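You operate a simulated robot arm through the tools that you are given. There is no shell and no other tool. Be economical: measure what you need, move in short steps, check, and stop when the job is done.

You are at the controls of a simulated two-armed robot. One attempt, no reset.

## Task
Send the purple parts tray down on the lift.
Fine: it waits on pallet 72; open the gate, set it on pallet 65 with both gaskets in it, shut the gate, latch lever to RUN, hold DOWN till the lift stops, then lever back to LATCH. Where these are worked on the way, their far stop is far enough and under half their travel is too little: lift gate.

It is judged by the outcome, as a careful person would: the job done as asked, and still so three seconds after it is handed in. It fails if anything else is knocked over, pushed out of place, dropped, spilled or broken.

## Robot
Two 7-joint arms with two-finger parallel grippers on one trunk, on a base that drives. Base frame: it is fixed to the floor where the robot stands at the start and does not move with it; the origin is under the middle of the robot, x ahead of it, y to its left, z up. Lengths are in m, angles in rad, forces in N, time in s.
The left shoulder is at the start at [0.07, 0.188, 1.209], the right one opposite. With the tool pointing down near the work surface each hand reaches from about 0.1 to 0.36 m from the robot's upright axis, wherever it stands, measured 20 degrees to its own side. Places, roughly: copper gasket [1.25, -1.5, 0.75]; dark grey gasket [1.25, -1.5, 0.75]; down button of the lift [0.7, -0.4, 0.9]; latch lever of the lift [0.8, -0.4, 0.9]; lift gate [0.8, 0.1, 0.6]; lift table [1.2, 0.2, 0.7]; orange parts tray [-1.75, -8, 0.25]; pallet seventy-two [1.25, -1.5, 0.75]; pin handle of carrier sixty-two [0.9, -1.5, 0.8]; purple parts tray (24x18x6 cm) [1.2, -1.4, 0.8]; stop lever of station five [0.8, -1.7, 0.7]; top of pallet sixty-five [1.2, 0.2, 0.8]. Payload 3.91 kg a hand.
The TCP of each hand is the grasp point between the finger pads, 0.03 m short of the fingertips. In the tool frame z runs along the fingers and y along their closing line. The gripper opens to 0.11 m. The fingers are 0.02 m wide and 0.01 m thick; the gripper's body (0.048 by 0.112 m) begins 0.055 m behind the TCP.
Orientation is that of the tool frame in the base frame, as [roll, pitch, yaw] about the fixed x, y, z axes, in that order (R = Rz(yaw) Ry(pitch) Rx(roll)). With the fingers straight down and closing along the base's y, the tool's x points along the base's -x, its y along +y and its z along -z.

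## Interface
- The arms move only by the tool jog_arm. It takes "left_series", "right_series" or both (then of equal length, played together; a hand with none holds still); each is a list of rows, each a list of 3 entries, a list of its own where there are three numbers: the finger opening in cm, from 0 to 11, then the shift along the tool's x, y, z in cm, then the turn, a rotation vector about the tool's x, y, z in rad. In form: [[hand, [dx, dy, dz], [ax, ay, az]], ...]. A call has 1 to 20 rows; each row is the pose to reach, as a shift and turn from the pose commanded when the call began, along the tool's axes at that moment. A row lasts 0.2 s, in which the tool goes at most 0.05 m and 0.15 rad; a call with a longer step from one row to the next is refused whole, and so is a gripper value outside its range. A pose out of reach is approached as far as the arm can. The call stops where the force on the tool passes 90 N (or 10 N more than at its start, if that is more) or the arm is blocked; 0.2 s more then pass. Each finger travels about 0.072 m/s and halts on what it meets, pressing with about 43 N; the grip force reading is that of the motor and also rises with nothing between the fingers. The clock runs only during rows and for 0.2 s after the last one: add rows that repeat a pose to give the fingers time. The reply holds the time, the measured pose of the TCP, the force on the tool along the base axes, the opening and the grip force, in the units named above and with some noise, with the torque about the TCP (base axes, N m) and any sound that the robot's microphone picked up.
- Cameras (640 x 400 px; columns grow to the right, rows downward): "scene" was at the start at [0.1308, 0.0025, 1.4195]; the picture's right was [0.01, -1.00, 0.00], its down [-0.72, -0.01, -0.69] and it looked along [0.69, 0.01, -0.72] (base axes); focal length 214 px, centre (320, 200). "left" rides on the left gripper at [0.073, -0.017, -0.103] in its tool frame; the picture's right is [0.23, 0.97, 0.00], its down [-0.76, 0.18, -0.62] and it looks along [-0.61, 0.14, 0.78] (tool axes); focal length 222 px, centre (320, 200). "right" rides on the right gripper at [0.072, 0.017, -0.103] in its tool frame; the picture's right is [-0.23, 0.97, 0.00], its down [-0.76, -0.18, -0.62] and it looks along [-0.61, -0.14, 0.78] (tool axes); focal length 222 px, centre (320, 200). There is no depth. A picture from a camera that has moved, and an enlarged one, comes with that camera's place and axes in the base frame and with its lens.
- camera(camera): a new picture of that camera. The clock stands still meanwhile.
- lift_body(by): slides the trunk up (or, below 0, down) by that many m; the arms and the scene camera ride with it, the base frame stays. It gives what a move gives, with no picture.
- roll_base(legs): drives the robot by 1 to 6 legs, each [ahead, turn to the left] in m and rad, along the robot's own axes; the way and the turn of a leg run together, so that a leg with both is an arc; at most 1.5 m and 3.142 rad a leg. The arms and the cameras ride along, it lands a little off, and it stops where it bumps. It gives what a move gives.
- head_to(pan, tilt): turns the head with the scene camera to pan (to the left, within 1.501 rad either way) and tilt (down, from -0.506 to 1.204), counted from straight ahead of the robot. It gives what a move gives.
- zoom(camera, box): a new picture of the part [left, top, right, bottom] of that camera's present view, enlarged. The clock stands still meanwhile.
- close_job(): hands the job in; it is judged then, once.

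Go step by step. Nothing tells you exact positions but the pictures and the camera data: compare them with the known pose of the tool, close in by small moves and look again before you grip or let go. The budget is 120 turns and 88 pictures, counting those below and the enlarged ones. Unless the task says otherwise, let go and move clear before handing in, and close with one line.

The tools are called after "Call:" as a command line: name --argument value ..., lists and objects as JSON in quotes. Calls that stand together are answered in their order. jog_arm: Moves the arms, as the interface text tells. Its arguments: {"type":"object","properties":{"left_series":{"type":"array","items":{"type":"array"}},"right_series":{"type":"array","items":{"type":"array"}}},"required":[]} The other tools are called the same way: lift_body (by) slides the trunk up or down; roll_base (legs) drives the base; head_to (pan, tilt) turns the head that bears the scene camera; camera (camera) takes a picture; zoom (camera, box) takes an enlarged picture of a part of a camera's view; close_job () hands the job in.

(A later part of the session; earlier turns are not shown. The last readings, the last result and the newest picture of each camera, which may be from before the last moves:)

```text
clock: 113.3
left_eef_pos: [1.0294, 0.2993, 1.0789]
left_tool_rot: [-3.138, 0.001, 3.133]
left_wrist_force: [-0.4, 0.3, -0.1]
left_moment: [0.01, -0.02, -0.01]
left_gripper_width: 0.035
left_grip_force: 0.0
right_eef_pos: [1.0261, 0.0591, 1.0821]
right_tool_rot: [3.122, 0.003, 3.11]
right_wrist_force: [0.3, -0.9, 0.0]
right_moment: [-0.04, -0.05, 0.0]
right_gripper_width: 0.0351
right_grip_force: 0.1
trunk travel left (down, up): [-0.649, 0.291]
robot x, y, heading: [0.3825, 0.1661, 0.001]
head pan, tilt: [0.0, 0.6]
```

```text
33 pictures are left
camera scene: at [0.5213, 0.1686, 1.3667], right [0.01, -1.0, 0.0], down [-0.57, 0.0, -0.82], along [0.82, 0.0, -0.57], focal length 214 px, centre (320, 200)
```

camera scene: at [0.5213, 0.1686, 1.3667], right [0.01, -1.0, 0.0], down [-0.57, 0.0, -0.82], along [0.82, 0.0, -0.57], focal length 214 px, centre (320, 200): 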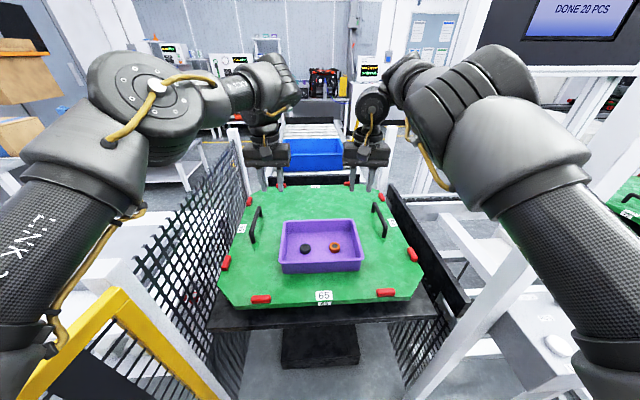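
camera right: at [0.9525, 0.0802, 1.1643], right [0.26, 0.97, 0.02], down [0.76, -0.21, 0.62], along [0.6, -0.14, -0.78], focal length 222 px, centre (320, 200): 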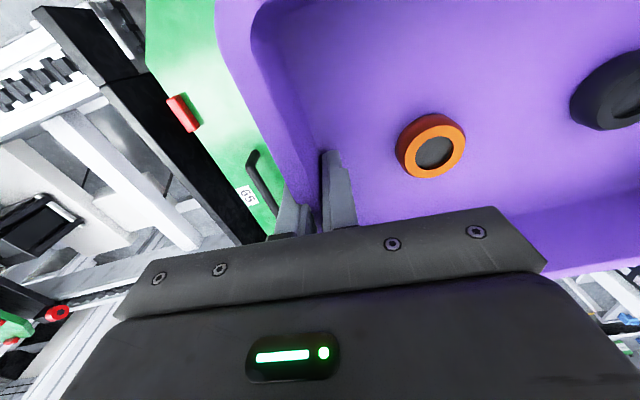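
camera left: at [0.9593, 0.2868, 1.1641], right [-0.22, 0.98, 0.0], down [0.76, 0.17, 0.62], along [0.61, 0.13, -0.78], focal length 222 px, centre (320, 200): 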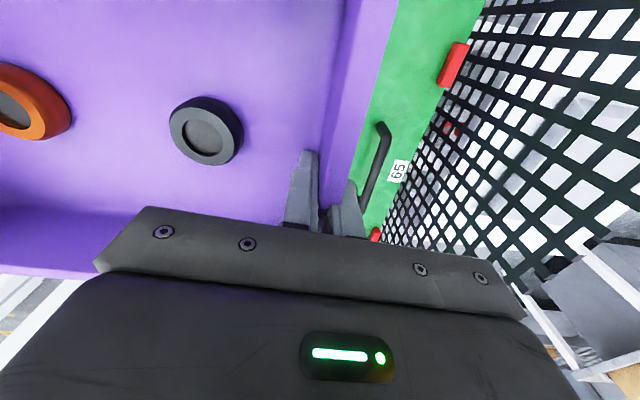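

The tray sits on pallet 65 with both gaskets in it. I'll raise, back out, and turn left so that the left hand passes over the gate to its outer side.

Call:
lift_body --by 0.1

Call:
roll_base --legs '[[0.0, 0.11], [-0.585, 0.0]]'

Call:
jog_arm --right_series '[[3.5, [3, -3, -3], [0, 0, 0]], [3.5, [6, -6, -6], [0, 0, 0]], [3.5, [9, -9, -9], [0, 0, 0]], [3.5, [12, -12, -10], [0, 0, 0]], [3.5, [15, -15, -10], [0, 0, 0]], [3.5, [18, -18, -10], [0, 0, 0]]]' --left_series '[[2, [0, 0, 0], [0, 0, 0]], [1, [0, 0, 0], [0, 0, 0]], [1, [0, 0, 0], [0, 0, 0]], [1, [0, 0, 0], [0, 0, 0]], [1, [0, 0, 0], [0, 0, 0]], [1, [0, 0, 0], [0, 0, 0]]]'

Call:
roll_base --legs '[[0.0, 0.61]]'

Call:
camera --camera "scene"

Call:
camera --camera "left"

```text
clock: 114.7
left_eef_pos: [1.0299, 0.301, 1.1789]
left_tool_rot: [-3.138, 0.002, 3.133]
left_wrist_force: [-0.1, -0.7, 0.2]
left_moment: [-0.02, 0.02, -0.03]
left_gripper_width: 0.0348
left_grip_force: 0.0
right_eef_pos: [1.0241, 0.0586, 1.1827]
right_tool_rot: [3.121, 0.002, 3.11]
right_wrist_force: [0.0, 0.1, -0.1]
right_moment: [0.0, 0.01, -0.01]
right_gripper_width: 0.0349
right_grip_force: 0.1
trunk travel left (down, up): [-0.749, 0.191]
robot x, y, heading: [0.384, 0.168, 0.005]
head pan, tilt: [0.0, 0.6]
```

```text
clock: 118.5
left_eef_pos: [0.4288, 0.3009, 1.1777]
left_tool_rot: [-3.138, 0.001, -3.052]
left_wrist_force: [-0.4, 1.1, 0.2]
left_moment: [0.0, 0.0, -0.01]
left_gripper_width: 0.0349
left_grip_force: 0.1
right_eef_pos: [0.4469, 0.0597, 1.182]
right_tool_rot: [3.123, 0.001, -3.072]
right_wrist_force: [0.3, 0.7, 0.0]
right_moment: [-0.02, 0.02, 0.0]
right_gripper_width: 0.0348
right_grip_force: 0.0
trunk travel left (down, up): [-0.749, 0.191]
robot x, y, heading: [-0.1986, 0.1023, 0.105]
head pan, tilt: [0.0, 0.6]
```

```text
refused: row 1 steps farther than a row can; nothing moved
```

```text
clock: 120.6
left_eef_pos: [0.1974, 0.6261, 1.1802]
left_tool_rot: [-3.14, 0.003, -2.44]
left_wrist_force: [0.4, -0.1, -0.2]
left_moment: [0.0, -0.03, 0.0]
left_gripper_width: 0.0351
left_grip_force: 0.1
right_eef_pos: [0.3531, 0.4414, 1.1829]
right_tool_rot: [3.121, 0.002, -2.459]
right_wrist_force: [-0.1, 0.2, 0.3]
right_moment: [-0.01, 0.0, -0.01]
right_gripper_width: 0.035
right_grip_force: 0.0
trunk travel left (down, up): [-0.749, 0.191]
robot x, y, heading: [-0.201, 0.1012, 0.714]
head pan, tilt: [0.0, 0.6]
```

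```text
32 pictures are left
camera scene: at [-0.0984, 0.1939, 1.4668], right [0.66, -0.75, 0.0], down [-0.43, -0.37, -0.82], along [0.62, 0.54, -0.57], focal length 214 px, centre (320, 200)
```

scene: 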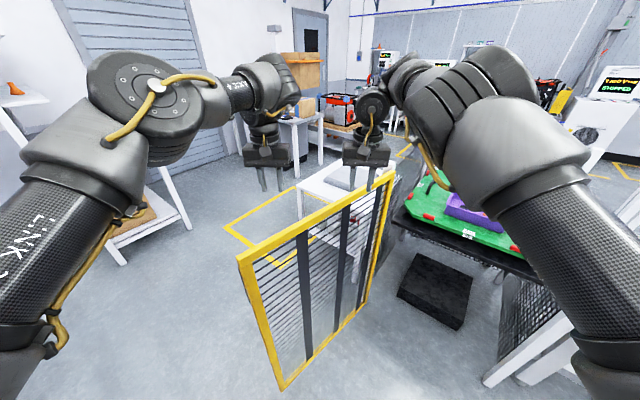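

```text
31 pictures are left
camera left: at [0.1546, 0.5682, 1.2823], right [-0.8, 0.6, 0.0], down [0.46, 0.63, 0.62], along [0.37, 0.5, -0.78], focal length 222 px, centre (320, 200)
```

left: 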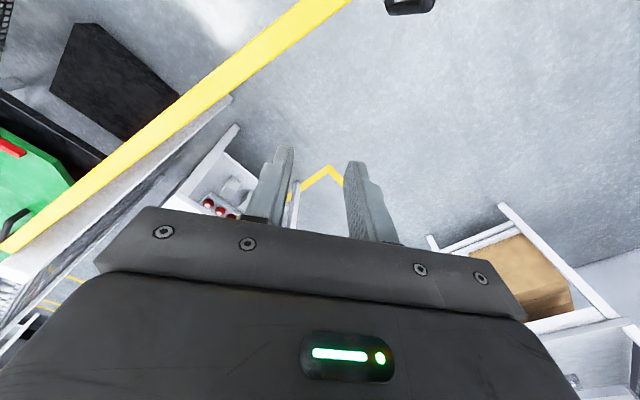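

The left hand is on the gate's outer side, rail outer face at y≈0.545. I'll pull the right hand up and away, then lower the left one beside the rail.

Call:
jog_arm --right_series '[[3.5, [2.5, -2.5, -2.5], [0, 0, 0]], [3.5, [5, -5, -5], [0, 0, 0]], [3.5, [7.5, -7.5, -7.5], [0, 0, 0]], [3.5, [10, -10, -10], [0, 0, 0]], [3.5, [12.5, -12.5, -12], [0, 0, 0]], [3.5, [15, -15, -14], [0, 0, 0]], [3.5, [17, -18, -16], [0, 0, 0]], [3.5, [17, -20, -18], [0, 0, 0]]]' --left_series '[[2, [0, 0, 0], [0, 0, 0]], [1, [0, 0, 0], [0, 0, 0]], [1, [0, 0, 0], [0, 0, 0]], [1, [0, 0, 0], [0, 0, 0]], [1, [0, 0, 0], [0, 0, 0]], [1, [0, 0, 0], [0, 0, 0]], [1, [0, 0, 0], [0, 0, 0]], [1, [0, 0, 0], [0, 0, 0]]]'

Call:
lift_body --by -0.21

Call:
camera --camera "scene"

```text
clock: 121.6
left_eef_pos: [0.1978, 0.6274, 1.1782]
left_tool_rot: [-3.14, 0.006, -2.441]
left_wrist_force: [-0.6, 0.1, -0.8]
left_moment: [0.02, 0.0, -0.02]
left_gripper_width: 0.0097
left_grip_force: 0.0
right_eef_pos: [0.3503, 0.2895, 1.1991]
right_tool_rot: [3.103, -0.172, -2.49]
right_wrist_force: [0.4, -0.2, 0.3]
right_moment: [0.01, -0.01, 0.01]
right_gripper_width: 0.0352
right_grip_force: 0.1
trunk travel left (down, up): [-0.749, 0.191]
robot x, y, heading: [-0.203, 0.0998, 0.712]
head pan, tilt: [0.0, 0.6]
stopped in row 5 (right hand): the arm was blocked; the commanded pose is now the measured one
```

```text
clock: 123.9
left_eef_pos: [0.1981, 0.6273, 0.9685]
left_tool_rot: [-3.138, 0.003, -2.437]
left_wrist_force: [-0.8, -0.3, -0.3]
left_moment: [0.0, 0.01, -0.02]
left_gripper_width: 0.0102
left_grip_force: 0.1
right_eef_pos: [0.3503, 0.2905, 0.989]
right_tool_rot: [3.103, -0.171, -2.494]
right_wrist_force: [0.2, -0.3, -0.2]
right_moment: [0.02, 0.02, 0.02]
right_gripper_width: 0.0351
right_grip_force: 0.1
trunk travel left (down, up): [-0.539, 0.401]
robot x, y, heading: [-0.2045, 0.0993, 0.718]
head pan, tilt: [0.0, 0.6]
```

```text
30 pictures are left
camera scene: at [-0.099, 0.1944, 1.2569], right [0.66, -0.75, 0.0], down [-0.43, -0.37, -0.83], along [0.62, 0.54, -0.56], focal length 214 px, centre (320, 200)
```

scene: 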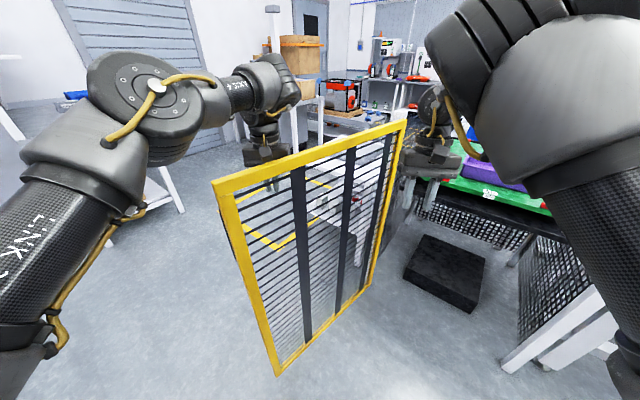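

The right hand is still in the gate's closing path; I'll swing it outward to the right and up.

Call:
jog_arm --right_series '[[3.5, [0, -3, -1], [0, 0, 0]], [3.5, [0, -6, -3], [0, 0, 0]], [3.5, [0, -9, -5], [0, 0, 0]], [3.5, [0, -12, -7], [0, 0, 0]], [3.5, [0, -15, -9], [0, 0, 0]], [3.5, [0, -18, -11], [0, 0, 0]], [3.5, [0, -21, -13], [0, 0, 0]], [3.5, [0, -24, -15], [0, 0, 0]]]'

```text
clock: 125.7
left_eef_pos: [0.1972, 0.6264, 0.9702]
left_tool_rot: [-3.14, 0.006, -2.439]
left_wrist_force: [-0.3, -0.3, -0.3]
left_moment: [-0.01, 0.01, 0.0]
left_gripper_width: 0.0101
left_grip_force: 0.0
right_eef_pos: [0.4827, 0.0984, 1.104]
right_tool_rot: [3.114, -0.162, -2.489]
right_wrist_force: [-0.4, 0.7, 0.0]
right_moment: [0.02, -0.02, 0.0]
right_gripper_width: 0.0352
right_grip_force: 0.1
right hand out of reach, approached as far as the arm can: row 6, 7, 8
trunk travel left (down, up): [-0.539, 0.401]
robot x, y, heading: [-0.2018, 0.1024, 0.718]
head pan, tilt: [0.0, 0.6]
```

Right hand is clear above the rail height. Now turning right so the left hand sweeps the gate toward closed.

Call:
roll_base --legs '[[0.0, -0.45]]'

Call:
camera --camera "scene"

```text
clock: 127.4
left_eef_pos: [0.3892, 0.3955, 0.968]
left_tool_rot: [-3.137, 0.002, -2.898]
left_wrist_force: [0.6, 0.3, 1.0]
left_moment: [0.0, 0.01, -0.01]
left_gripper_width: 0.0097
left_grip_force: 0.1
right_eef_pos: [0.4115, -0.2037, 1.1039]
right_tool_rot: [3.114, -0.164, -2.948]
right_wrist_force: [-0.2, 0.1, 0.3]
right_moment: [-0.01, -0.01, 0.03]
right_gripper_width: 0.0349
right_grip_force: 0.0
trunk travel left (down, up): [-0.539, 0.401]
robot x, y, heading: [-0.2056, 0.1055, 0.259]
head pan, tilt: [0.0, 0.6]
```

```text
29 pictures are left
camera scene: at [-0.0697, 0.1391, 1.2569], right [0.26, -0.97, 0.0], down [-0.55, -0.15, -0.83], along [0.8, 0.21, -0.56], focal length 214 px, centre (320, 200)
```

scene: 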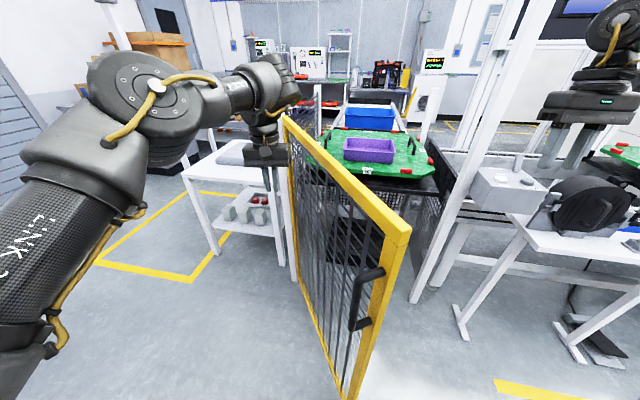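

The gate is about 50° now. Continue turning, then push forward.

Call:
roll_base --legs '[[0.0, -0.4], [0.12, 0.0]]'

Call:
camera --camera "scene"

```text
clock: 129.9
left_eef_pos: [0.5766, 0.1204, 0.9695]
left_tool_rot: [-3.14, 0.002, 2.98]
left_wrist_force: [0.1, -0.3, 0.4]
left_moment: [0.01, 0.01, 0.01]
left_gripper_width: 0.01
left_grip_force: 0.1
right_eef_pos: [0.3607, -0.4379, 1.1032]
right_tool_rot: [3.113, -0.164, 2.929]
right_wrist_force: [-0.6, 0.1, 0.3]
right_moment: [-0.01, 0.02, -0.02]
right_gripper_width: 0.0349
right_grip_force: 0.0
trunk travel left (down, up): [-0.539, 0.401]
robot x, y, heading: [-0.0844, 0.085, -0.148]
head pan, tilt: [0.0, 0.6]
```

```text
28 pictures are left
camera scene: at [0.0525, 0.0659, 1.2568], right [-0.15, -0.99, 0.0], down [-0.56, 0.08, -0.82], along [0.82, -0.12, -0.57], focal length 214 px, centre (320, 200)
```

scene: 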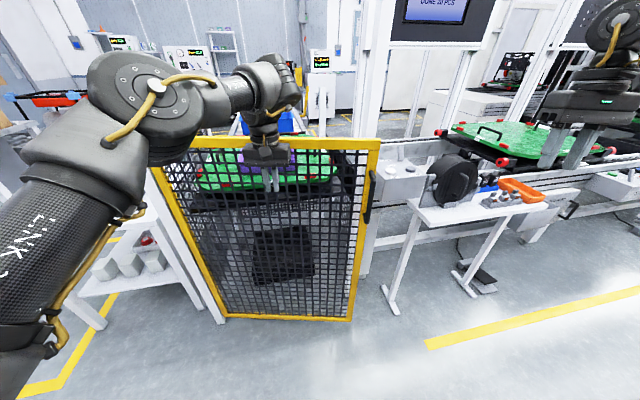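

The gate has coasted to roughly 10°. I'll roll on forward to push it home.

Call:
roll_base --legs '[[0.14, 0.0]]'

Call:
camera --camera "scene"

```text
clock: 131.3
left_eef_pos: [0.7101, 0.1035, 0.9667]
left_tool_rot: [3.141, -0.007, 2.987]
left_wrist_force: [-5.3, 0.0, 0.6]
left_moment: [-0.02, -0.48, 0.07]
left_gripper_width: 0.01
left_grip_force: 0.0
right_eef_pos: [0.5001, -0.4559, 1.1033]
right_tool_rot: [3.112, -0.163, 2.933]
right_wrist_force: [-0.1, -1.2, 0.4]
right_moment: [0.0, 0.0, -0.03]
right_gripper_width: 0.0349
right_grip_force: 0.0
trunk travel left (down, up): [-0.539, 0.401]
robot x, y, heading: [0.0542, 0.0624, -0.143]
head pan, tilt: [0.0, 0.6]
stopped in leg 1: the robot was blocked; the commanded pose is now the measured one
```

```text
27 pictures are left
camera scene: at [0.1892, 0.0462, 1.2569], right [-0.14, -0.99, 0.0], down [-0.56, 0.08, -0.83], along [0.82, -0.12, -0.56], focal length 214 px, centre (320, 200)
```

scene: 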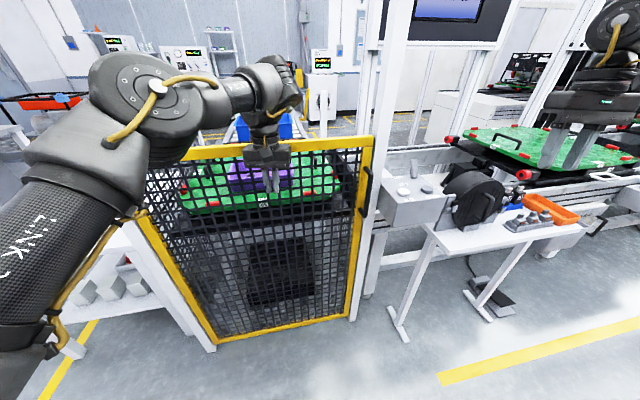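

Call:
zoom --camera "scene" --box '[300, 120, 460, 340]'

```text
1.82 times, centred on (380, 230) of scene
camera zoom: at [0.1892, 0.0462, 1.2569], right [-0.14, -0.99, 0.0], down [-0.56, 0.08, -0.83], along [0.82, -0.12, -0.56], focal length 390 px, centre (211, 146)
```

zoom: 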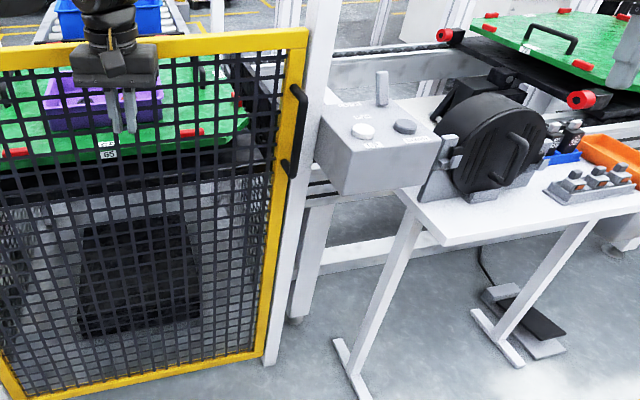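

The handle computes back to (0.74, −0.19, 0.90), its closed position. A small extra arm push will confirm it is against its stop.

Call:
jog_arm --left_series '[[1, [-1, 0, 0], [0, 0, 0]], [1, [-2, 0, 0], [0, 0, 0]], [1, [-3, 0, 0], [0, 0, 0]], [1, [-3, 0, 0], [0, 0, 0]]]'

```text
clock: 131.9
left_eef_pos: [0.7091, 0.1017, 0.9681]
left_tool_rot: [-3.141, -0.022, 3.007]
left_wrist_force: [-53.2, 16.1, 4.1]
left_moment: [-1.41, -5.03, 1.24]
left_gripper_width: 0.01
left_grip_force: 0.1
left hand out of reach, approached as far as the arm can: row 2
right_eef_pos: [0.4902, -0.4544, 1.1085]
right_tool_rot: [3.112, -0.156, 2.937]
right_wrist_force: [-0.9, -0.3, -0.2]
right_moment: [-0.02, 0.0, 0.01]
right_gripper_width: 0.035
right_grip_force: 0.1
trunk travel left (down, up): [-0.539, 0.401]
robot x, y, heading: [0.0507, 0.0645, -0.134]
head pan, tilt: [0.0, 0.6]
stopped in row 2 (left hand): the force on the tool passed its limit at 98 N (the readings are from after the stop); the commanded pose is now the measured one
```

The gate is firmly shut. I'll back off, tuck the left hand, and square up the right hand before going to the control box.

Call:
roll_base --legs '[[-0.2, 0.0]]'

Call:
jog_arm --left_series '[[1, [3, 0.5, -2.5], [0, 0, 0]], [1, [6, 1, -5], [0, 0, 0]], [1, [9, 1.5, -7.5], [0, 0, 0]], [1, [12, 2, -10], [0, 0, 0]], [1, [15, 2.5, -12.5], [0, 0, 0]], [1, [18, 3, -15], [0, 0, 0]], [1, [21, 3.5, -17.5], [0, 0, 0]], [1, [24, 4, -20], [0, 0, 0]]]' --right_series '[[2.5, [0, 0, 0], [0, 0.03, 0]], [2.5, [0, 0, 0], [0, 0.06, 0]], [2.5, [0, 0, 0], [0, 0.09, 0]], [2.5, [0, 0, 0], [0, 0.12, 0]], [2.5, [0, 0, 0], [0, 0.15, 0]], [2.5, [0, 0, 0], [0, 0.16, 0]], [2.5, [0, 0, 0], [0, 0.16, 0]], [2.5, [0, 0, 0], [0, 0.16, 0]]]'

```text
clock: 133.5
left_eef_pos: [0.5213, 0.1252, 0.9609]
left_tool_rot: [3.141, -0.028, 2.993]
left_wrist_force: [-0.5, 0.4, 0.4]
left_moment: [0.01, -0.01, 0.01]
left_gripper_width: 0.0099
left_grip_force: 0.1
right_eef_pos: [0.3009, -0.4291, 1.1023]
right_tool_rot: [3.112, -0.166, 2.931]
right_wrist_force: [-0.6, 0.6, -0.8]
right_moment: [0.02, -0.03, 0.03]
right_gripper_width: 0.0347
right_grip_force: 0.1
trunk travel left (down, up): [-0.539, 0.401]
robot x, y, heading: [-0.1477, 0.0955, -0.142]
head pan, tilt: [0.0, 0.6]
```

```text
clock: 135.3
left_eef_pos: [0.2913, 0.2003, 1.1677]
left_tool_rot: [-3.141, -0.025, 2.994]
left_wrist_force: [-0.4, -1.3, 0.7]
left_moment: [-0.03, 0.01, 0.02]
left_gripper_width: 0.01
left_grip_force: 0.1
right_eef_pos: [0.2664, -0.4419, 1.089]
right_tool_rot: [3.113, -0.322, 2.937]
right_wrist_force: [-0.8, -0.9, 1.4]
right_moment: [0.0, -0.03, 0.0]
right_gripper_width: 0.025
right_grip_force: 0.1
right hand out of reach, approached as far as the arm can: row 1, 2, 3, 4, 5, 6, 7, 8
trunk travel left (down, up): [-0.539, 0.401]
robot x, y, heading: [-0.148, 0.0949, -0.14]
head pan, tilt: [0.0, 0.6]
```

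Call:
jog_arm --right_series '[[2.5, [-2.5, 0, -0.8], [0, -0.05, 0]], [2.5, [-5, 0, -1.7], [0, -0.11, 0]], [2.5, [-7.5, 0, -2.5], [0, -0.16, 0]], [2.5, [-10, 0, -3.3], [0, -0.21, 0]], [2.5, [-12.5, 0, -4.2], [0, -0.27, 0]], [2.5, [-15, 0, -5], [0, -0.32, 0]], [2.5, [-15, 0, -5], [0, -0.32, 0]]]'

Call:
roll_base --legs '[[0.0, -0.62], [0.36, 0.0], [0.0, 0.76]]'

Call:
camera --camera "scene"

Call:
camera --camera "right"

```text
clock: 136.9
left_eef_pos: [0.2951, 0.2001, 1.1665]
left_tool_rot: [3.141, -0.029, 2.994]
left_wrist_force: [-0.1, -0.2, -0.3]
left_moment: [-0.02, 0.01, 0.01]
left_gripper_width: 0.0098
left_grip_force: 0.1
right_eef_pos: [0.3554, -0.4701, 1.0862]
right_tool_rot: [3.115, -0.005, 2.927]
right_wrist_force: [0.3, -0.3, 0.7]
right_moment: [0.03, -0.02, -0.05]
right_gripper_width: 0.0248
right_grip_force: 0.0
right hand out of reach, approached as far as the arm can: row 1, 2, 3, 4, 5, 6, 7
trunk travel left (down, up): [-0.539, 0.401]
robot x, y, heading: [-0.1479, 0.0933, -0.146]
head pan, tilt: [0.0, 0.6]
```

```text
clock: 142.9
left_eef_pos: [0.5335, -0.0019, 1.1677]
left_tool_rot: [3.141, -0.027, 3.109]
left_wrist_force: [-0.6, -0.3, 0.6]
left_moment: [0.01, 0.01, -0.03]
left_gripper_width: 0.0098
left_grip_force: 0.1
right_eef_pos: [0.6688, -0.6603, 1.0854]
right_tool_rot: [3.114, -0.005, 3.043]
right_wrist_force: [0.1, 0.1, -0.5]
right_moment: [0.0, -0.02, 0.0]
right_gripper_width: 0.0251
right_grip_force: 0.1
trunk travel left (down, up): [-0.539, 0.401]
robot x, y, heading: [0.1084, -0.157, -0.028]
head pan, tilt: [0.0, 0.6]
```

```text
25 pictures are left
camera scene: at [0.2454, -0.1611, 1.2568], right [-0.03, -1.0, 0.0], down [-0.56, 0.01, -0.82], along [0.82, -0.02, -0.57], focal length 214 px, centre (320, 200)
```

scene: 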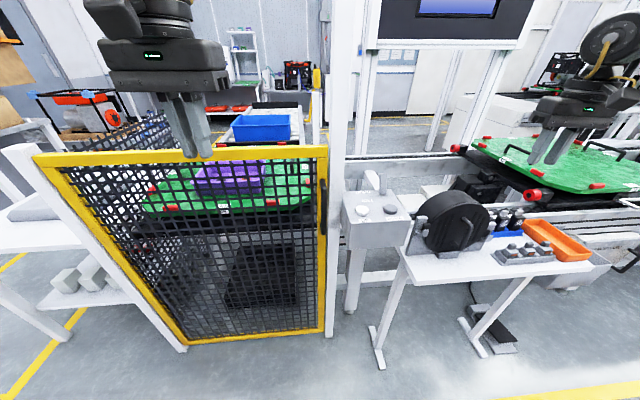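

```text
24 pictures are left
camera right: at [0.5988, -0.6409, 1.1905], right [0.32, 0.95, 0.03], down [0.74, -0.27, 0.61], along [0.59, -0.18, -0.79], focal length 222 px, centre (320, 200)
```

right: 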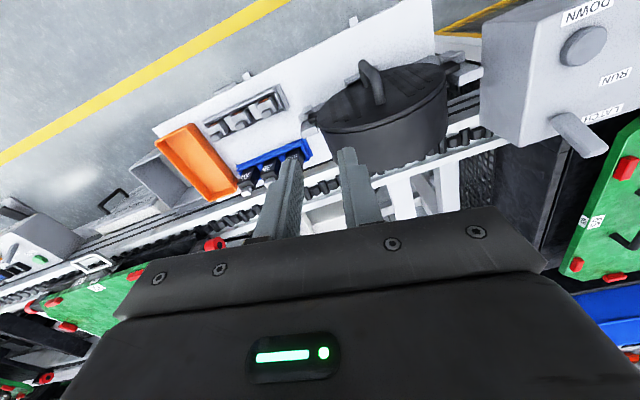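

The right hand can now come over the control box. I'll move it toward the lever and look.

Call:
jog_arm --right_series '[[3, [-0.6, 4, 0], [0, 0, -0.014]], [3, [-1.2, 8, 0], [0, 0, -0.028]], [3, [-1.8, 12, 0], [0, 0, -0.042]], [3, [-2.4, 16, 0], [0, 0, -0.056]], [3, [-3, 20, 0], [0, 0, -0.07]], [3, [-3.6, 24, 0], [0, 0, -0.084]], [3, [-4.1, 29, 0], [0, 0, -0.098]], [3, [-4.1, 29.5, 0], [0, 0, -0.098]]]'

Call:
zoom --camera "scene" --box '[310, 120, 450, 260]'

Call:
camera --camera "right"

```text
refused: row 7 steps farther than a row can; nothing moved
```

```text
2.86 times, centred on (380, 190) of scene
camera zoom: at [0.2454, -0.1611, 1.2568], right [-0.03, -1.0, 0.0], down [-0.56, 0.01, -0.82], along [0.82, -0.02, -0.57], focal length 613 px, centre (149, 229)
```

zoom: 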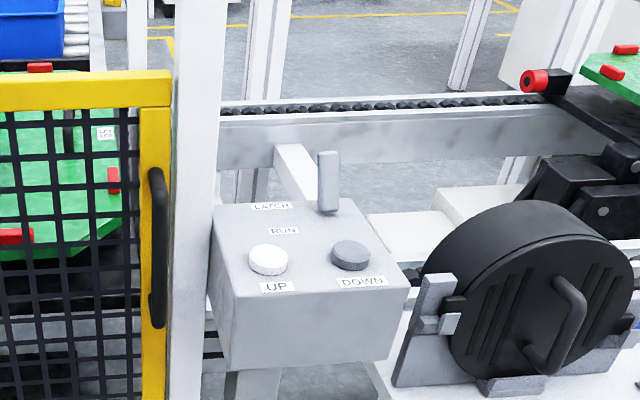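

```text
22 pictures are left
camera right: at [0.5988, -0.6409, 1.1905], right [0.32, 0.95, 0.03], down [0.74, -0.27, 0.61], along [0.59, -0.18, -0.79], focal length 222 px, centre (320, 200)
```

right: 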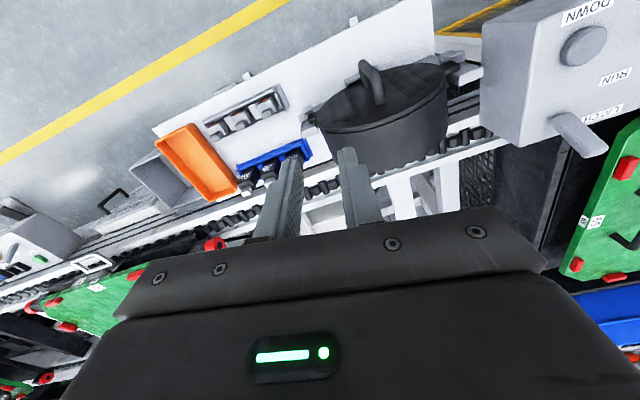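

Lever is at about (0.817, −0.37), tip z≈0.955; DOWN button at (0.716, −0.371, 0.895). Moving the hand over in smaller steps, then rolling 9 cm ahead.

Call:
jog_arm --right_series '[[3, [-0.5, 3.7, 0], [0, 0, -0.012]], [3, [-1, 7.4, 0], [0, 0, -0.024]], [3, [-1.5, 11.1, 0], [0, 0, -0.037]], [3, [-2, 14.8, 0], [0, 0, -0.05]], [3, [-2.5, 18.5, 0], [0, 0, -0.062]], [3, [-3, 22.2, 0], [0, 0, -0.074]], [3, [-3.6, 25.9, 0], [0, 0, -0.086]], [3, [-4.1, 29.5, 0], [0, 0, -0.098]], [3, [-4.1, 29.5, 0], [0, 0, -0.098]]]'

Call:
roll_base --legs '[[0.09, 0.028]]'

Call:
camera --camera "right"

```text
clock: 144.9
left_eef_pos: [0.5328, -0.0029, 1.1673]
left_tool_rot: [3.14, -0.026, 3.107]
left_wrist_force: [-0.3, -0.5, -0.4]
left_moment: [0.0, -0.02, -0.01]
left_gripper_width: 0.01
left_grip_force: 0.0
right_eef_pos: [0.7025, -0.379, 1.0611]
right_tool_rot: [3.113, 0.003, 3.137]
right_wrist_force: [-0.2, 0.1, -0.5]
right_moment: [0.0, -0.01, -0.02]
right_gripper_width: 0.0298
right_grip_force: 0.0
right hand out of reach, approached as far as the arm can: row 2, 3, 4, 5, 6, 7, 8, 9
trunk travel left (down, up): [-0.539, 0.401]
robot x, y, heading: [0.109, -0.1599, -0.029]
head pan, tilt: [0.0, 0.6]
```

```text
clock: 146.1
left_eef_pos: [0.6194, 0.0091, 1.1672]
left_tool_rot: [-3.141, -0.027, 3.135]
left_wrist_force: [0.7, 0.9, 0.4]
left_moment: [-0.04, 0.0, -0.02]
left_gripper_width: 0.0103
left_grip_force: 0.0
right_eef_pos: [0.8, -0.363, 1.0614]
right_tool_rot: [3.114, 0.0, -3.115]
right_wrist_force: [0.0, 0.8, 0.2]
right_moment: [-0.03, 0.04, -0.02]
right_gripper_width: 0.0304
right_grip_force: 0.0
trunk travel left (down, up): [-0.539, 0.401]
robot x, y, heading: [0.1956, -0.1612, 0.003]
head pan, tilt: [0.0, 0.6]
```

```text
21 pictures are left
camera right: at [0.7264, -0.3522, 1.166], right [0.2, 0.98, 0.03], down [0.77, -0.17, 0.62], along [0.61, -0.1, -0.78], focal length 222 px, centre (320, 200)
```

right: 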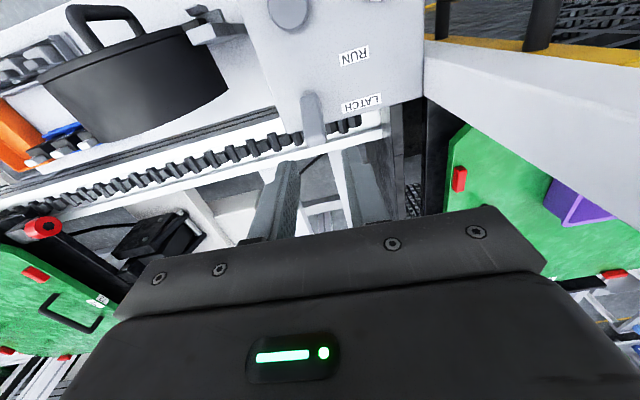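

The lever leans forward (LATCH), tip at (0.815, −0.369, 0.955). I'll lower the open fingers around it and close.

Call:
jog_arm --right_series '[[3.5, [-0.8, -0.7, 3], [0, 0, 0]], [3.5, [-0.8, -0.7, 6], [0, 0, 0]], [3.5, [-0.8, -0.7, 9], [0, 0, 0]], [3.5, [-0.8, -0.7, 11], [0, 0, 0]], [3.5, [-0.8, -0.7, 12.5], [0, 0, 0]], [3.5, [-0.8, -0.7, 12.5], [0, 0, 0]]]'

Call:
camera --camera "right"

Call:
zoom --camera "scene" --box '[310, 120, 450, 260]'

```text
clock: 147.4
left_eef_pos: [0.6173, 0.0096, 1.1662]
left_tool_rot: [3.141, -0.028, 3.137]
left_wrist_force: [0.5, -0.5, 0.3]
left_moment: [0.03, -0.03, -0.01]
left_gripper_width: 0.0099
left_grip_force: 0.0
right_eef_pos: [0.8068, -0.3726, 0.9322]
right_tool_rot: [3.108, -0.006, -3.127]
right_wrist_force: [0.1, 1.2, 0.1]
right_moment: [-0.05, -0.03, 0.0]
right_gripper_width: 0.0359
right_grip_force: 0.8
trunk travel left (down, up): [-0.539, 0.401]
robot x, y, heading: [0.1957, -0.1598, 0.0]
head pan, tilt: [0.0, 0.6]
```

```text
20 pictures are left
camera right: at [0.7349, -0.3617, 1.0368], right [0.21, 0.98, 0.03], down [0.77, -0.19, 0.61], along [0.6, -0.11, -0.79], focal length 222 px, centre (320, 200)
```

right: 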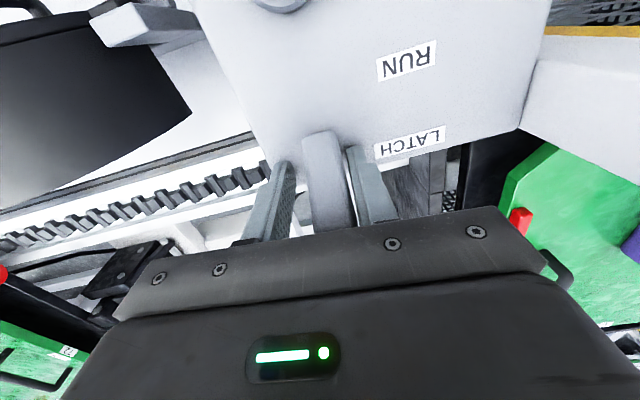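

```text
2.86 times, centred on (380, 190) of scene
camera zoom: at [0.3356, -0.1584, 1.2568], right [0.0, -1.0, 0.0], down [-0.56, 0.0, -0.83], along [0.83, 0.0, -0.56], focal length 613 px, centre (149, 229)
```

zoom: 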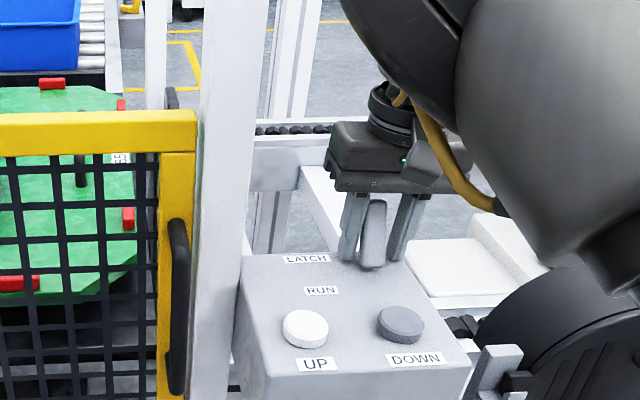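

The lever is between the fingers. Close and draw it toward RUN.

Call:
jog_arm --right_series '[[2, [0, 0, 0], [0, 0, 0]], [1, [0, 0, 0], [0, 0, 0]], [0, [0, 0, 0], [0, 0, 0]], [0, [0, 0, 0], [0, 0, 0]], [0, [1, 0, 0], [0, 0, 0]], [0, [2, 0, 0], [0, 0, 0]], [0, [3, 0, 0], [0, 0, 0]], [0, [3, 0, 0], [0, 0, 0]]]'

Call:
zoom --camera "scene" --box '[310, 120, 450, 260]'

```text
clock: 149.2
left_eef_pos: [0.621, 0.0178, 1.1645]
left_tool_rot: [-3.135, -0.029, 3.135]
left_wrist_force: [-0.8, -0.3, -0.2]
left_moment: [0.02, 0.0, 0.01]
left_gripper_width: 0.0101
left_grip_force: 0.1
right_eef_pos: [0.7834, -0.3686, 0.93]
right_tool_rot: [3.102, -0.003, -3.133]
right_wrist_force: [39.2, 51.0, 25.8]
right_moment: [-3.66, -1.43, 1.07]
right_gripper_width: 0.0246
right_grip_force: 44.5
trunk travel left (down, up): [-0.539, 0.401]
robot x, y, heading: [0.1969, -0.1563, 0.01]
head pan, tilt: [0.0, 0.6]
```

```text
2.86 times, centred on (380, 190) of scene
camera zoom: at [0.3387, -0.1357, 1.2574], right [0.01, -1.0, 0.02], down [-0.57, -0.02, -0.82], along [0.82, 0.0, -0.57], focal length 613 px, centre (149, 229)
```

zoom: 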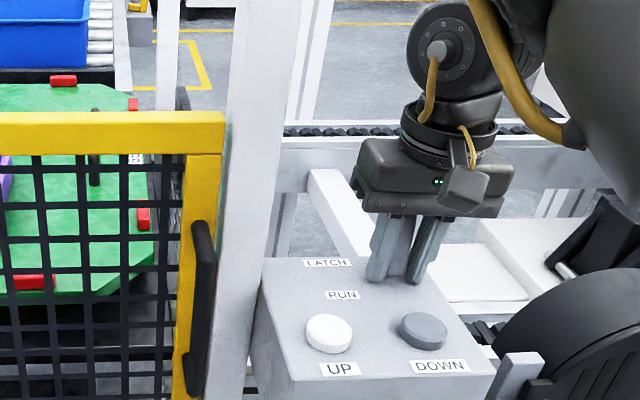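

The lever followed partly, but there's side load since it was off-centre in the fingers. I'll ease +y and continue pulling.

Call:
jog_arm --right_series '[[0, [0, 0.5, -0.2], [0, 0, 0]], [0, [0, 0.9, -0.3], [0, 0, 0]], [0, [0.7, 0.9, -0.3], [0, 0, 0]], [0, [1.4, 0.9, -0.3], [0, 0, 0]], [0, [2, 0.9, -0.2], [0, 0, 0]], [0, [2, 0.9, -0.2], [0, 0, 0]]]'

Call:
zoom --camera "scene" --box '[310, 120, 450, 260]'

```text
clock: 150.8
left_eef_pos: [0.6179, 0.0148, 1.1645]
left_tool_rot: [-3.136, -0.03, 3.135]
left_wrist_force: [-0.1, 0.9, -0.6]
left_moment: [-0.07, 0.03, -0.03]
left_gripper_width: 0.0103
left_grip_force: 0.1
right_eef_pos: [0.7583, -0.3841, 0.9307]
right_tool_rot: [3.075, -0.026, 3.11]
right_wrist_force: [0.2, 0.2, 1.0]
right_moment: [-0.05, -0.04, -0.02]
right_gripper_width: 0.0002
right_grip_force: 37.9
right hand out of reach, approached as far as the arm can: row 5, 6
trunk travel left (down, up): [-0.539, 0.401]
robot x, y, heading: [0.1943, -0.159, -0.007]
head pan, tilt: [0.0, 0.6]
stopped in row 6 (right hand): the arm was blocked; the commanded pose is now the measured one
```

```text
2.86 times, centred on (380, 190) of scene
camera zoom: at [0.336, -0.1538, 1.2563], right [0.0, -1.0, 0.0], down [-0.57, 0.0, -0.82], along [0.82, -0.01, -0.57], focal length 613 px, centre (149, 229)
```

zoom: 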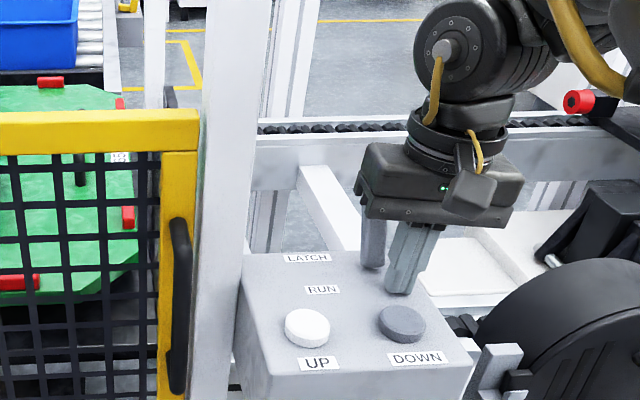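

The fingers slipped off and the lever is still at LATCH. Instead I'll put the closed fingers behind the lever and push it toward me.

Call:
jog_arm --right_series '[[0, [0, 0, -3], [0, 0, 0]], [0, [0, 0, -6], [0, 0, 0]], [0, [-2, 0.4, -7.5], [0, 0, 0.02]], [0, [-4, 0.8, -7.5], [0, 0, 0]], [0, [-6, 1.2, -7.5], [0, 0, 0]], [0, [-6, 1.2, -7.5], [0, 0, 0]]]'

Call:
roll_base --legs '[[0.04, 0.0]]'

Call:
camera --camera "right"

```text
clock: 152.2
left_eef_pos: [0.6179, 0.0088, 1.1657]
left_tool_rot: [-3.141, -0.026, 3.135]
left_wrist_force: [-0.4, 0.4, 0.8]
left_moment: [-0.02, -0.04, 0.01]
left_gripper_width: 0.0098
left_grip_force: 0.2
right_eef_pos: [0.8187, -0.3779, 1.0046]
right_tool_rot: [3.076, -0.023, 3.11]
right_wrist_force: [0.0, 0.2, 0.3]
right_moment: [-0.02, 0.03, -0.02]
right_gripper_width: 0.0
right_grip_force: 37.9
trunk travel left (down, up): [-0.539, 0.401]
robot x, y, heading: [0.1987, -0.1557, -0.002]
head pan, tilt: [0.0, 0.6]
```

```text
clock: 153.1
left_eef_pos: [0.6536, 0.0091, 1.1691]
left_tool_rot: [-3.141, -0.023, 3.135]
left_wrist_force: [-1.0, -0.7, -0.3]
left_moment: [0.0, -0.03, 0.05]
left_gripper_width: 0.0101
left_grip_force: 0.0
right_eef_pos: [0.8545, -0.3779, 1.008]
right_tool_rot: [3.076, -0.018, 3.111]
right_wrist_force: [-0.9, 0.0, 0.4]
right_moment: [0.02, -0.08, -0.06]
right_gripper_width: 0.0001
right_grip_force: 37.9
trunk travel left (down, up): [-0.539, 0.401]
robot x, y, heading: [0.2328, -0.1602, -0.008]
head pan, tilt: [0.0, 0.6]
```

```text
16 pictures are left
camera right: at [0.7837, -0.3681, 1.1152], right [0.26, 0.96, 0.06], down [0.77, -0.24, 0.6], along [0.59, -0.11, -0.8], focal length 222 px, centre (320, 200)
```

right: 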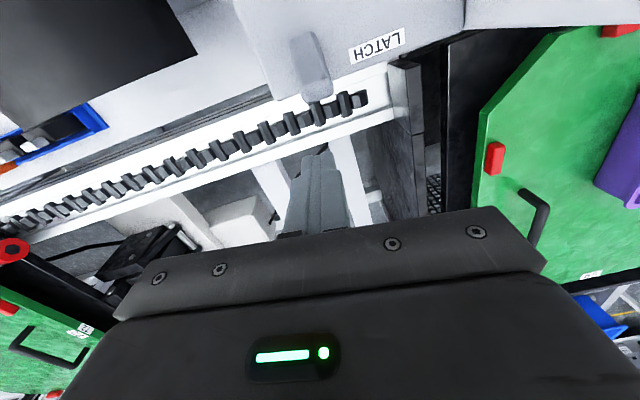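

Lever tip still at (0.814, −0.369). The closed fingers are just beyond it; I'll lower and push toward me.

Call:
jog_arm --right_series '[[0, [0, 0.8, -0.1], [0, 0, 0]], [0, [0, 0.8, 2.5], [0, 0, 0]], [0, [0, 0.8, 5], [0, 0, 0]], [0, [0, 0.8, 6.7], [0, 0, 0]], [0, [0, 0.8, 6.7], [0, 0, 0]], [0, [1, 0.8, 6.7], [0, 0, 0]], [0, [2, 0.8, 6.7], [0, 0, 0]], [0, [3, 0.8, 6.7], [0, 0, 0]], [0, [4, 0.8, 6.7], [0, 0, 0]], [0, [5, 0.8, 6.7], [0, 0, 0]], [0, [6, 0.8, 6.7], [0, 0, 0]], [0, [6, 0.8, 6.7], [0, 0, 0]]]'

Call:
zoom --camera "scene" --box '[310, 120, 450, 260]'

```text
clock: 155.7
left_eef_pos: [0.664, 0.0085, 1.1639]
left_tool_rot: [-3.141, -0.033, 3.134]
left_wrist_force: [0.0, -0.7, 0.4]
left_moment: [0.02, 0.04, 0.01]
left_gripper_width: 0.01
left_grip_force: 0.1
right_eef_pos: [0.8048, -0.3867, 0.9309]
right_tool_rot: [3.044, -0.04, 3.062]
right_wrist_force: [43.9, -2.2, 4.1]
right_moment: [-0.03, -1.1, -0.26]
right_gripper_width: 0.0
right_grip_force: 38.0
trunk travel left (down, up): [-0.539, 0.401]
robot x, y, heading: [0.238, -0.157, -0.007]
head pan, tilt: [0.0, 0.6]
```

```text
2.86 times, centred on (380, 190) of scene
camera zoom: at [0.3805, -0.1595, 1.2558], right [-0.01, -1.0, 0.0], down [-0.57, 0.0, -0.82], along [0.82, 0.0, -0.57], focal length 613 px, centre (149, 229)
```

zoom: 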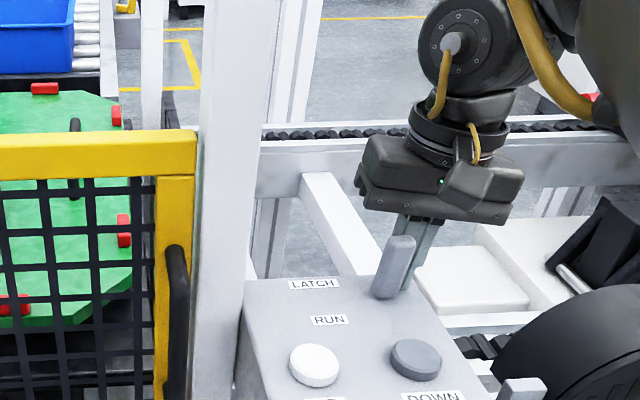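

The lever has started to move (about upright), but the fingers drifted off-centre. I'll back off a touch, recentre, and push on.

Call:
jog_arm --right_series '[[0, [-1.5, 0.5, 0], [0, 0, 0]], [0, [-1.5, 1.7, 0], [0, 0, 0]], [0, [-0.5, 1.7, 0], [0, 0, 0]], [0, [0.5, 1.7, 0], [0, 0, 0]], [0, [1.5, 1.7, 0], [0, 0, 0]], [0, [2.5, 1.8, 0], [0, 0, 0]], [0, [3.5, 1.9, 0], [0, 0, 0]], [0, [4.5, 2, 0], [0, 0, 0]], [0, [5.5, 2.1, 0], [0, 0, 0]], [0, [5.5, 2.1, 0], [0, 0, 0]]]'

Call:
zoom --camera "scene" --box '[310, 120, 450, 260]'

```text
clock: 157.2
left_eef_pos: [0.6659, 0.0211, 1.1673]
left_tool_rot: [-3.135, -0.029, 3.139]
left_wrist_force: [-1.1, -1.3, 0.2]
left_moment: [0.02, -0.08, 0.02]
left_gripper_width: 0.0099
left_grip_force: 0.1
right_eef_pos: [0.8054, -0.3743, 0.9308]
right_tool_rot: [2.968, -0.035, 3.055]
right_wrist_force: [72.6, 61.1, 26.5]
right_moment: [1.25, -1.95, -0.41]
right_gripper_width: 0.0002
right_grip_force: 37.9
right hand out of reach, approached as far as the arm can: row 4, 5, 6, 7
trunk travel left (down, up): [-0.539, 0.401]
robot x, y, heading: [0.2375, -0.1539, 0.008]
head pan, tilt: [0.0, 0.6]
stopped in row 7 (right hand): the force on the tool passed its limit at 99 N (the readings are from after the stop); the commanded pose is now the measured one
```

```text
2.86 times, centred on (380, 190) of scene
camera zoom: at [0.4221, -0.1455, 1.2568], right [0.01, -1.0, 0.01], down [-0.6, -0.01, -0.8], along [0.8, 0.01, -0.6], focal length 613 px, centre (149, 229)
```

zoom: 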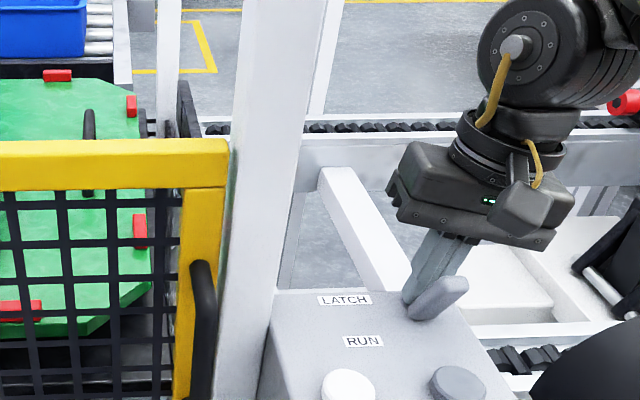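

The lever now leans toward me, i.e. toward RUN. I'll release the load, lift the hand clear, and look.

Call:
jog_arm --right_series '[[0, [-1.5, 0, 0], [0, 0, 0]], [0, [-2.5, 0, 0], [0, 0, 0]], [0, [-2.5, 0, -3], [0, 0, 0]], [0, [-2.5, 0, -6], [0, 0, 0]], [0, [-2.5, 0, -9], [0, 0, 0]], [0, [-2.5, 0, -9], [0, 0, 0]]]'

Call:
zoom --camera "scene" --box '[310, 120, 450, 260]'

```text
clock: 157.7
left_eef_pos: [0.5907, 0.0046, 1.1899]
left_tool_rot: [3.129, 0.052, 3.122]
left_wrist_force: [1.6, -0.4, 1.3]
left_moment: [0.04, 0.15, -0.02]
left_gripper_width: 0.0101
left_grip_force: 0.0
right_eef_pos: [0.7482, -0.4133, 0.9641]
right_tool_rot: [2.899, 0.021, 2.974]
right_wrist_force: [1.2, 0.0, -0.8]
right_moment: [0.01, 0.13, -0.01]
right_gripper_width: 0.0
right_grip_force: 37.4
trunk travel left (down, up): [-0.539, 0.401]
robot x, y, heading: [0.2355, -0.1567, -0.002]
head pan, tilt: [0.0, 0.6]
stopped in row 2 (right hand): the arm was blocked; the commanded pose is now the measured one
```

```text
2.86 times, centred on (380, 190) of scene
camera zoom: at [0.3827, -0.1629, 1.2566], right [0.0, -1.0, 0.0], down [-0.57, 0.01, -0.82], along [0.82, 0.0, -0.57], focal length 613 px, centre (149, 229)
```

zoom: 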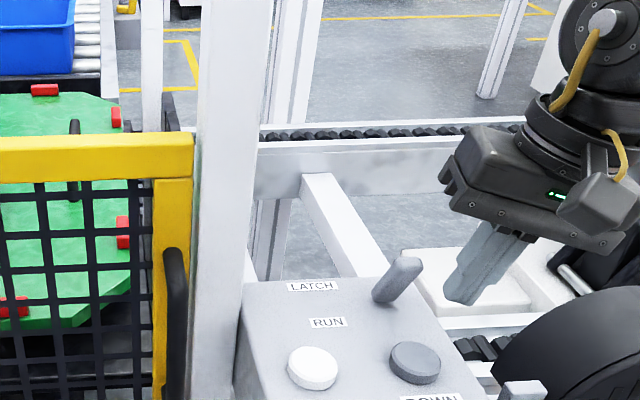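

The lever tip is now at x≈0.766, beside RUN. I'll square the hand and bring it above the DOWN button.

Call:
jog_arm --right_series '[[0, [1, 1, -2], [0.06, 0, -0.04]], [0, [2, 2, -4], [0.12, 0, -0.08]], [0, [3, 3, -5], [0.18, 0, -0.12]], [0, [4, 3.5, -5], [0.243, 0, -0.167]], [0, [4, 3.5, -5], [0.243, 0, -0.167]]]'

```text
clock: 158.9
left_eef_pos: [0.6108, 0.0085, 1.1821]
left_tool_rot: [3.138, 0.025, 3.127]
left_wrist_force: [0.0, 0.9, -0.1]
left_moment: [-0.03, -0.01, -0.02]
left_gripper_width: 0.0101
left_grip_force: 0.0
right_eef_pos: [0.7368, -0.4145, 1.0296]
right_tool_rot: [3.12, 0.025, 3.138]
right_wrist_force: [0.5, 0.0, -0.3]
right_moment: [-0.05, -0.02, 0.0]
right_gripper_width: 0.0001
right_grip_force: 37.3
right hand out of reach, approached as far as the arm can: row 3, 4, 5
trunk travel left (down, up): [-0.539, 0.401]
robot x, y, heading: [0.2359, -0.1585, -0.004]
head pan, tilt: [0.0, 0.6]
```

Call:
jog_arm --right_series '[[0, [1, 2, 0], [0, 0, 0]], [0, [2.1, 4.3, 0], [0, 0, 0]], [0, [2.1, 4.3, 3], [0, 0, 0]], [0, [2.1, 4.3, 6], [0, 0, 0]], [0, [2.1, 4.3, 7.5], [0, 0, 0]], [0, [2.1, 4.3, 7.5], [0, 0, 0]]]'

Call:
zoom --camera "scene" --box '[310, 140, 450, 280]'

```text
clock: 160.3
left_eef_pos: [0.6134, 0.0067, 1.1811]
left_tool_rot: [3.137, 0.023, 3.125]
left_wrist_force: [0.8, -0.5, 0.4]
left_moment: [0.01, 0.02, -0.01]
left_gripper_width: 0.01
left_grip_force: 0.1
right_eef_pos: [0.7474, -0.4257, 0.9801]
right_tool_rot: [3.112, 0.044, 3.138]
right_wrist_force: [-0.1, 0.3, 0.0]
right_moment: [0.02, 0.0, 0.02]
right_gripper_width: 0.0001
right_grip_force: 38.0
right hand out of reach, approached as far as the arm can: row 1, 2, 3, 4, 5, 6
trunk travel left (down, up): [-0.539, 0.401]
robot x, y, heading: [0.2351, -0.1618, -0.002]
head pan, tilt: [0.0, 0.6]
```

```text
2.86 times, centred on (380, 210) of scene
camera zoom: at [0.375, -0.1579, 1.2568], right [0.0, -1.0, 0.0], down [-0.57, 0.0, -0.82], along [0.82, 0.0, -0.57], focal length 613 px, centre (149, 171)
```

zoom: 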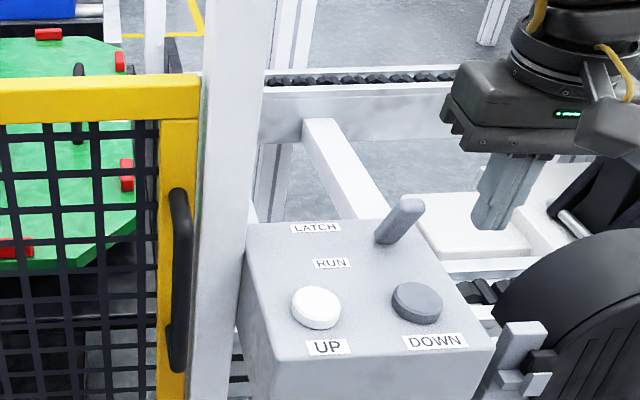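

The arm is folded too close here. I'll back the base 11 cm and reach out to the button instead.

Call:
roll_base --legs '[[-0.11, 0.0]]'

Call:
jog_arm --right_series '[[0, [-2, 1.4, 0], [0, 0, 0]], [0, [-4, 2.8, 0], [0, 0, 0]], [0, [-6, 4.2, 0], [0, 0, 0]], [0, [-7.9, 5.5, 0], [0, 0, 0]], [0, [-7.9, 5.5, 0], [0, 0, 0]]]'

```text
clock: 161.5
left_eef_pos: [0.5033, 0.0071, 1.1811]
left_tool_rot: [3.137, 0.022, 3.127]
left_wrist_force: [0.1, 0.8, -0.6]
left_moment: [0.03, -0.01, -0.03]
left_gripper_width: 0.0103
left_grip_force: 0.1
right_eef_pos: [0.6364, -0.4286, 0.9777]
right_tool_rot: [3.115, 0.036, 3.13]
right_wrist_force: [0.0, -0.5, 0.2]
right_moment: [-0.04, -0.01, 0.01]
right_gripper_width: 0.0
right_grip_force: 38.0
trunk travel left (down, up): [-0.539, 0.401]
robot x, y, heading: [0.127, -0.1574, 0.002]
head pan, tilt: [0.0, 0.6]
```

```text
clock: 162.7
left_eef_pos: [0.5014, 0.0067, 1.1818]
left_tool_rot: [3.137, 0.023, 3.126]
left_wrist_force: [0.7, 0.3, 0.6]
left_moment: [-0.02, -0.04, 0.02]
left_gripper_width: 0.0103
left_grip_force: 0.0
right_eef_pos: [0.7163, -0.3835, 0.9842]
right_tool_rot: [3.087, 0.036, 3.11]
right_wrist_force: [0.4, -0.8, -0.2]
right_moment: [0.02, -0.01, 0.0]
right_gripper_width: 0.0
right_grip_force: 37.6
trunk travel left (down, up): [-0.539, 0.401]
robot x, y, heading: [0.1253, -0.1604, 0.001]
head pan, tilt: [0.0, 0.6]
```

The hand is nearly above DOWN at (0.712, −0.370). I'll centre and press down slowly.

Call:
jog_arm --right_series '[[0, [0.4, 1.3, 1], [0, 0, 0]], [0, [0.4, 1.3, 3], [0, 0, 0]], [0, [0.4, 1.3, 4.5], [0, 0, 0]], [0, [0.4, 1.3, 5], [0, 0, 0]], [0, [0.4, 1.3, 5.5], [0, 0, 0]], [0, [0.4, 1.3, 6], [0, 0, 0]], [0, [0.4, 1.3, 6.3], [0, 0, 0]], [0, [0.4, 1.3, 6.3], [0, 0, 0]]]'

Call:
zoom --camera "scene" --box '[190, 100, 470, 275]'

```text
clock: 164.3
left_eef_pos: [0.4963, 0.0112, 1.1824]
left_tool_rot: [3.14, 0.029, 3.125]
left_wrist_force: [-0.4, 0.5, 0.1]
left_moment: [-0.01, 0.04, -0.02]
left_gripper_width: 0.01
left_grip_force: 0.0
right_eef_pos: [0.7127, -0.3823, 0.9328]
right_tool_rot: [3.093, 0.055, 3.078]
right_wrist_force: [-16.0, 2.9, 38.0]
right_moment: [0.1, 0.81, -0.02]
right_gripper_width: 0.0001
right_grip_force: 37.4
trunk travel left (down, up): [-0.539, 0.401]
robot x, y, heading: [0.1273, -0.1628, -0.002]
head pan, tilt: [0.0, 0.6]
heard: click
stopped in row 8 (right hand): the force on the tool passed its limit at 91 N (the readings are from after the stop); the commanded pose is now the measured one
```

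```text
2.29 times, centred on (330, 188) of scene
camera zoom: at [0.2558, -0.153, 1.2573], right [0.0, -1.0, 0.0], down [-0.56, 0.0, -0.83], along [0.83, 0.0, -0.56], focal length 490 px, centre (297, 229)
```

zoom: 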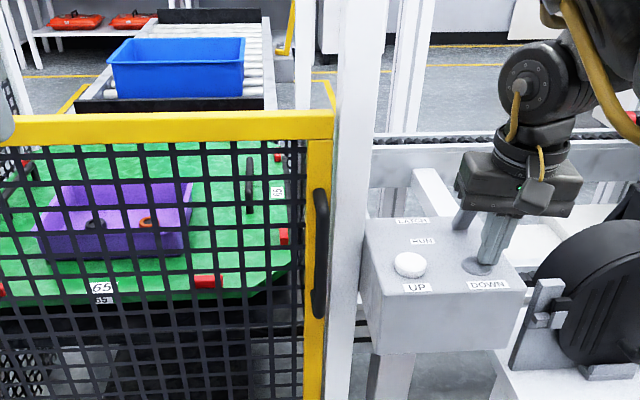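

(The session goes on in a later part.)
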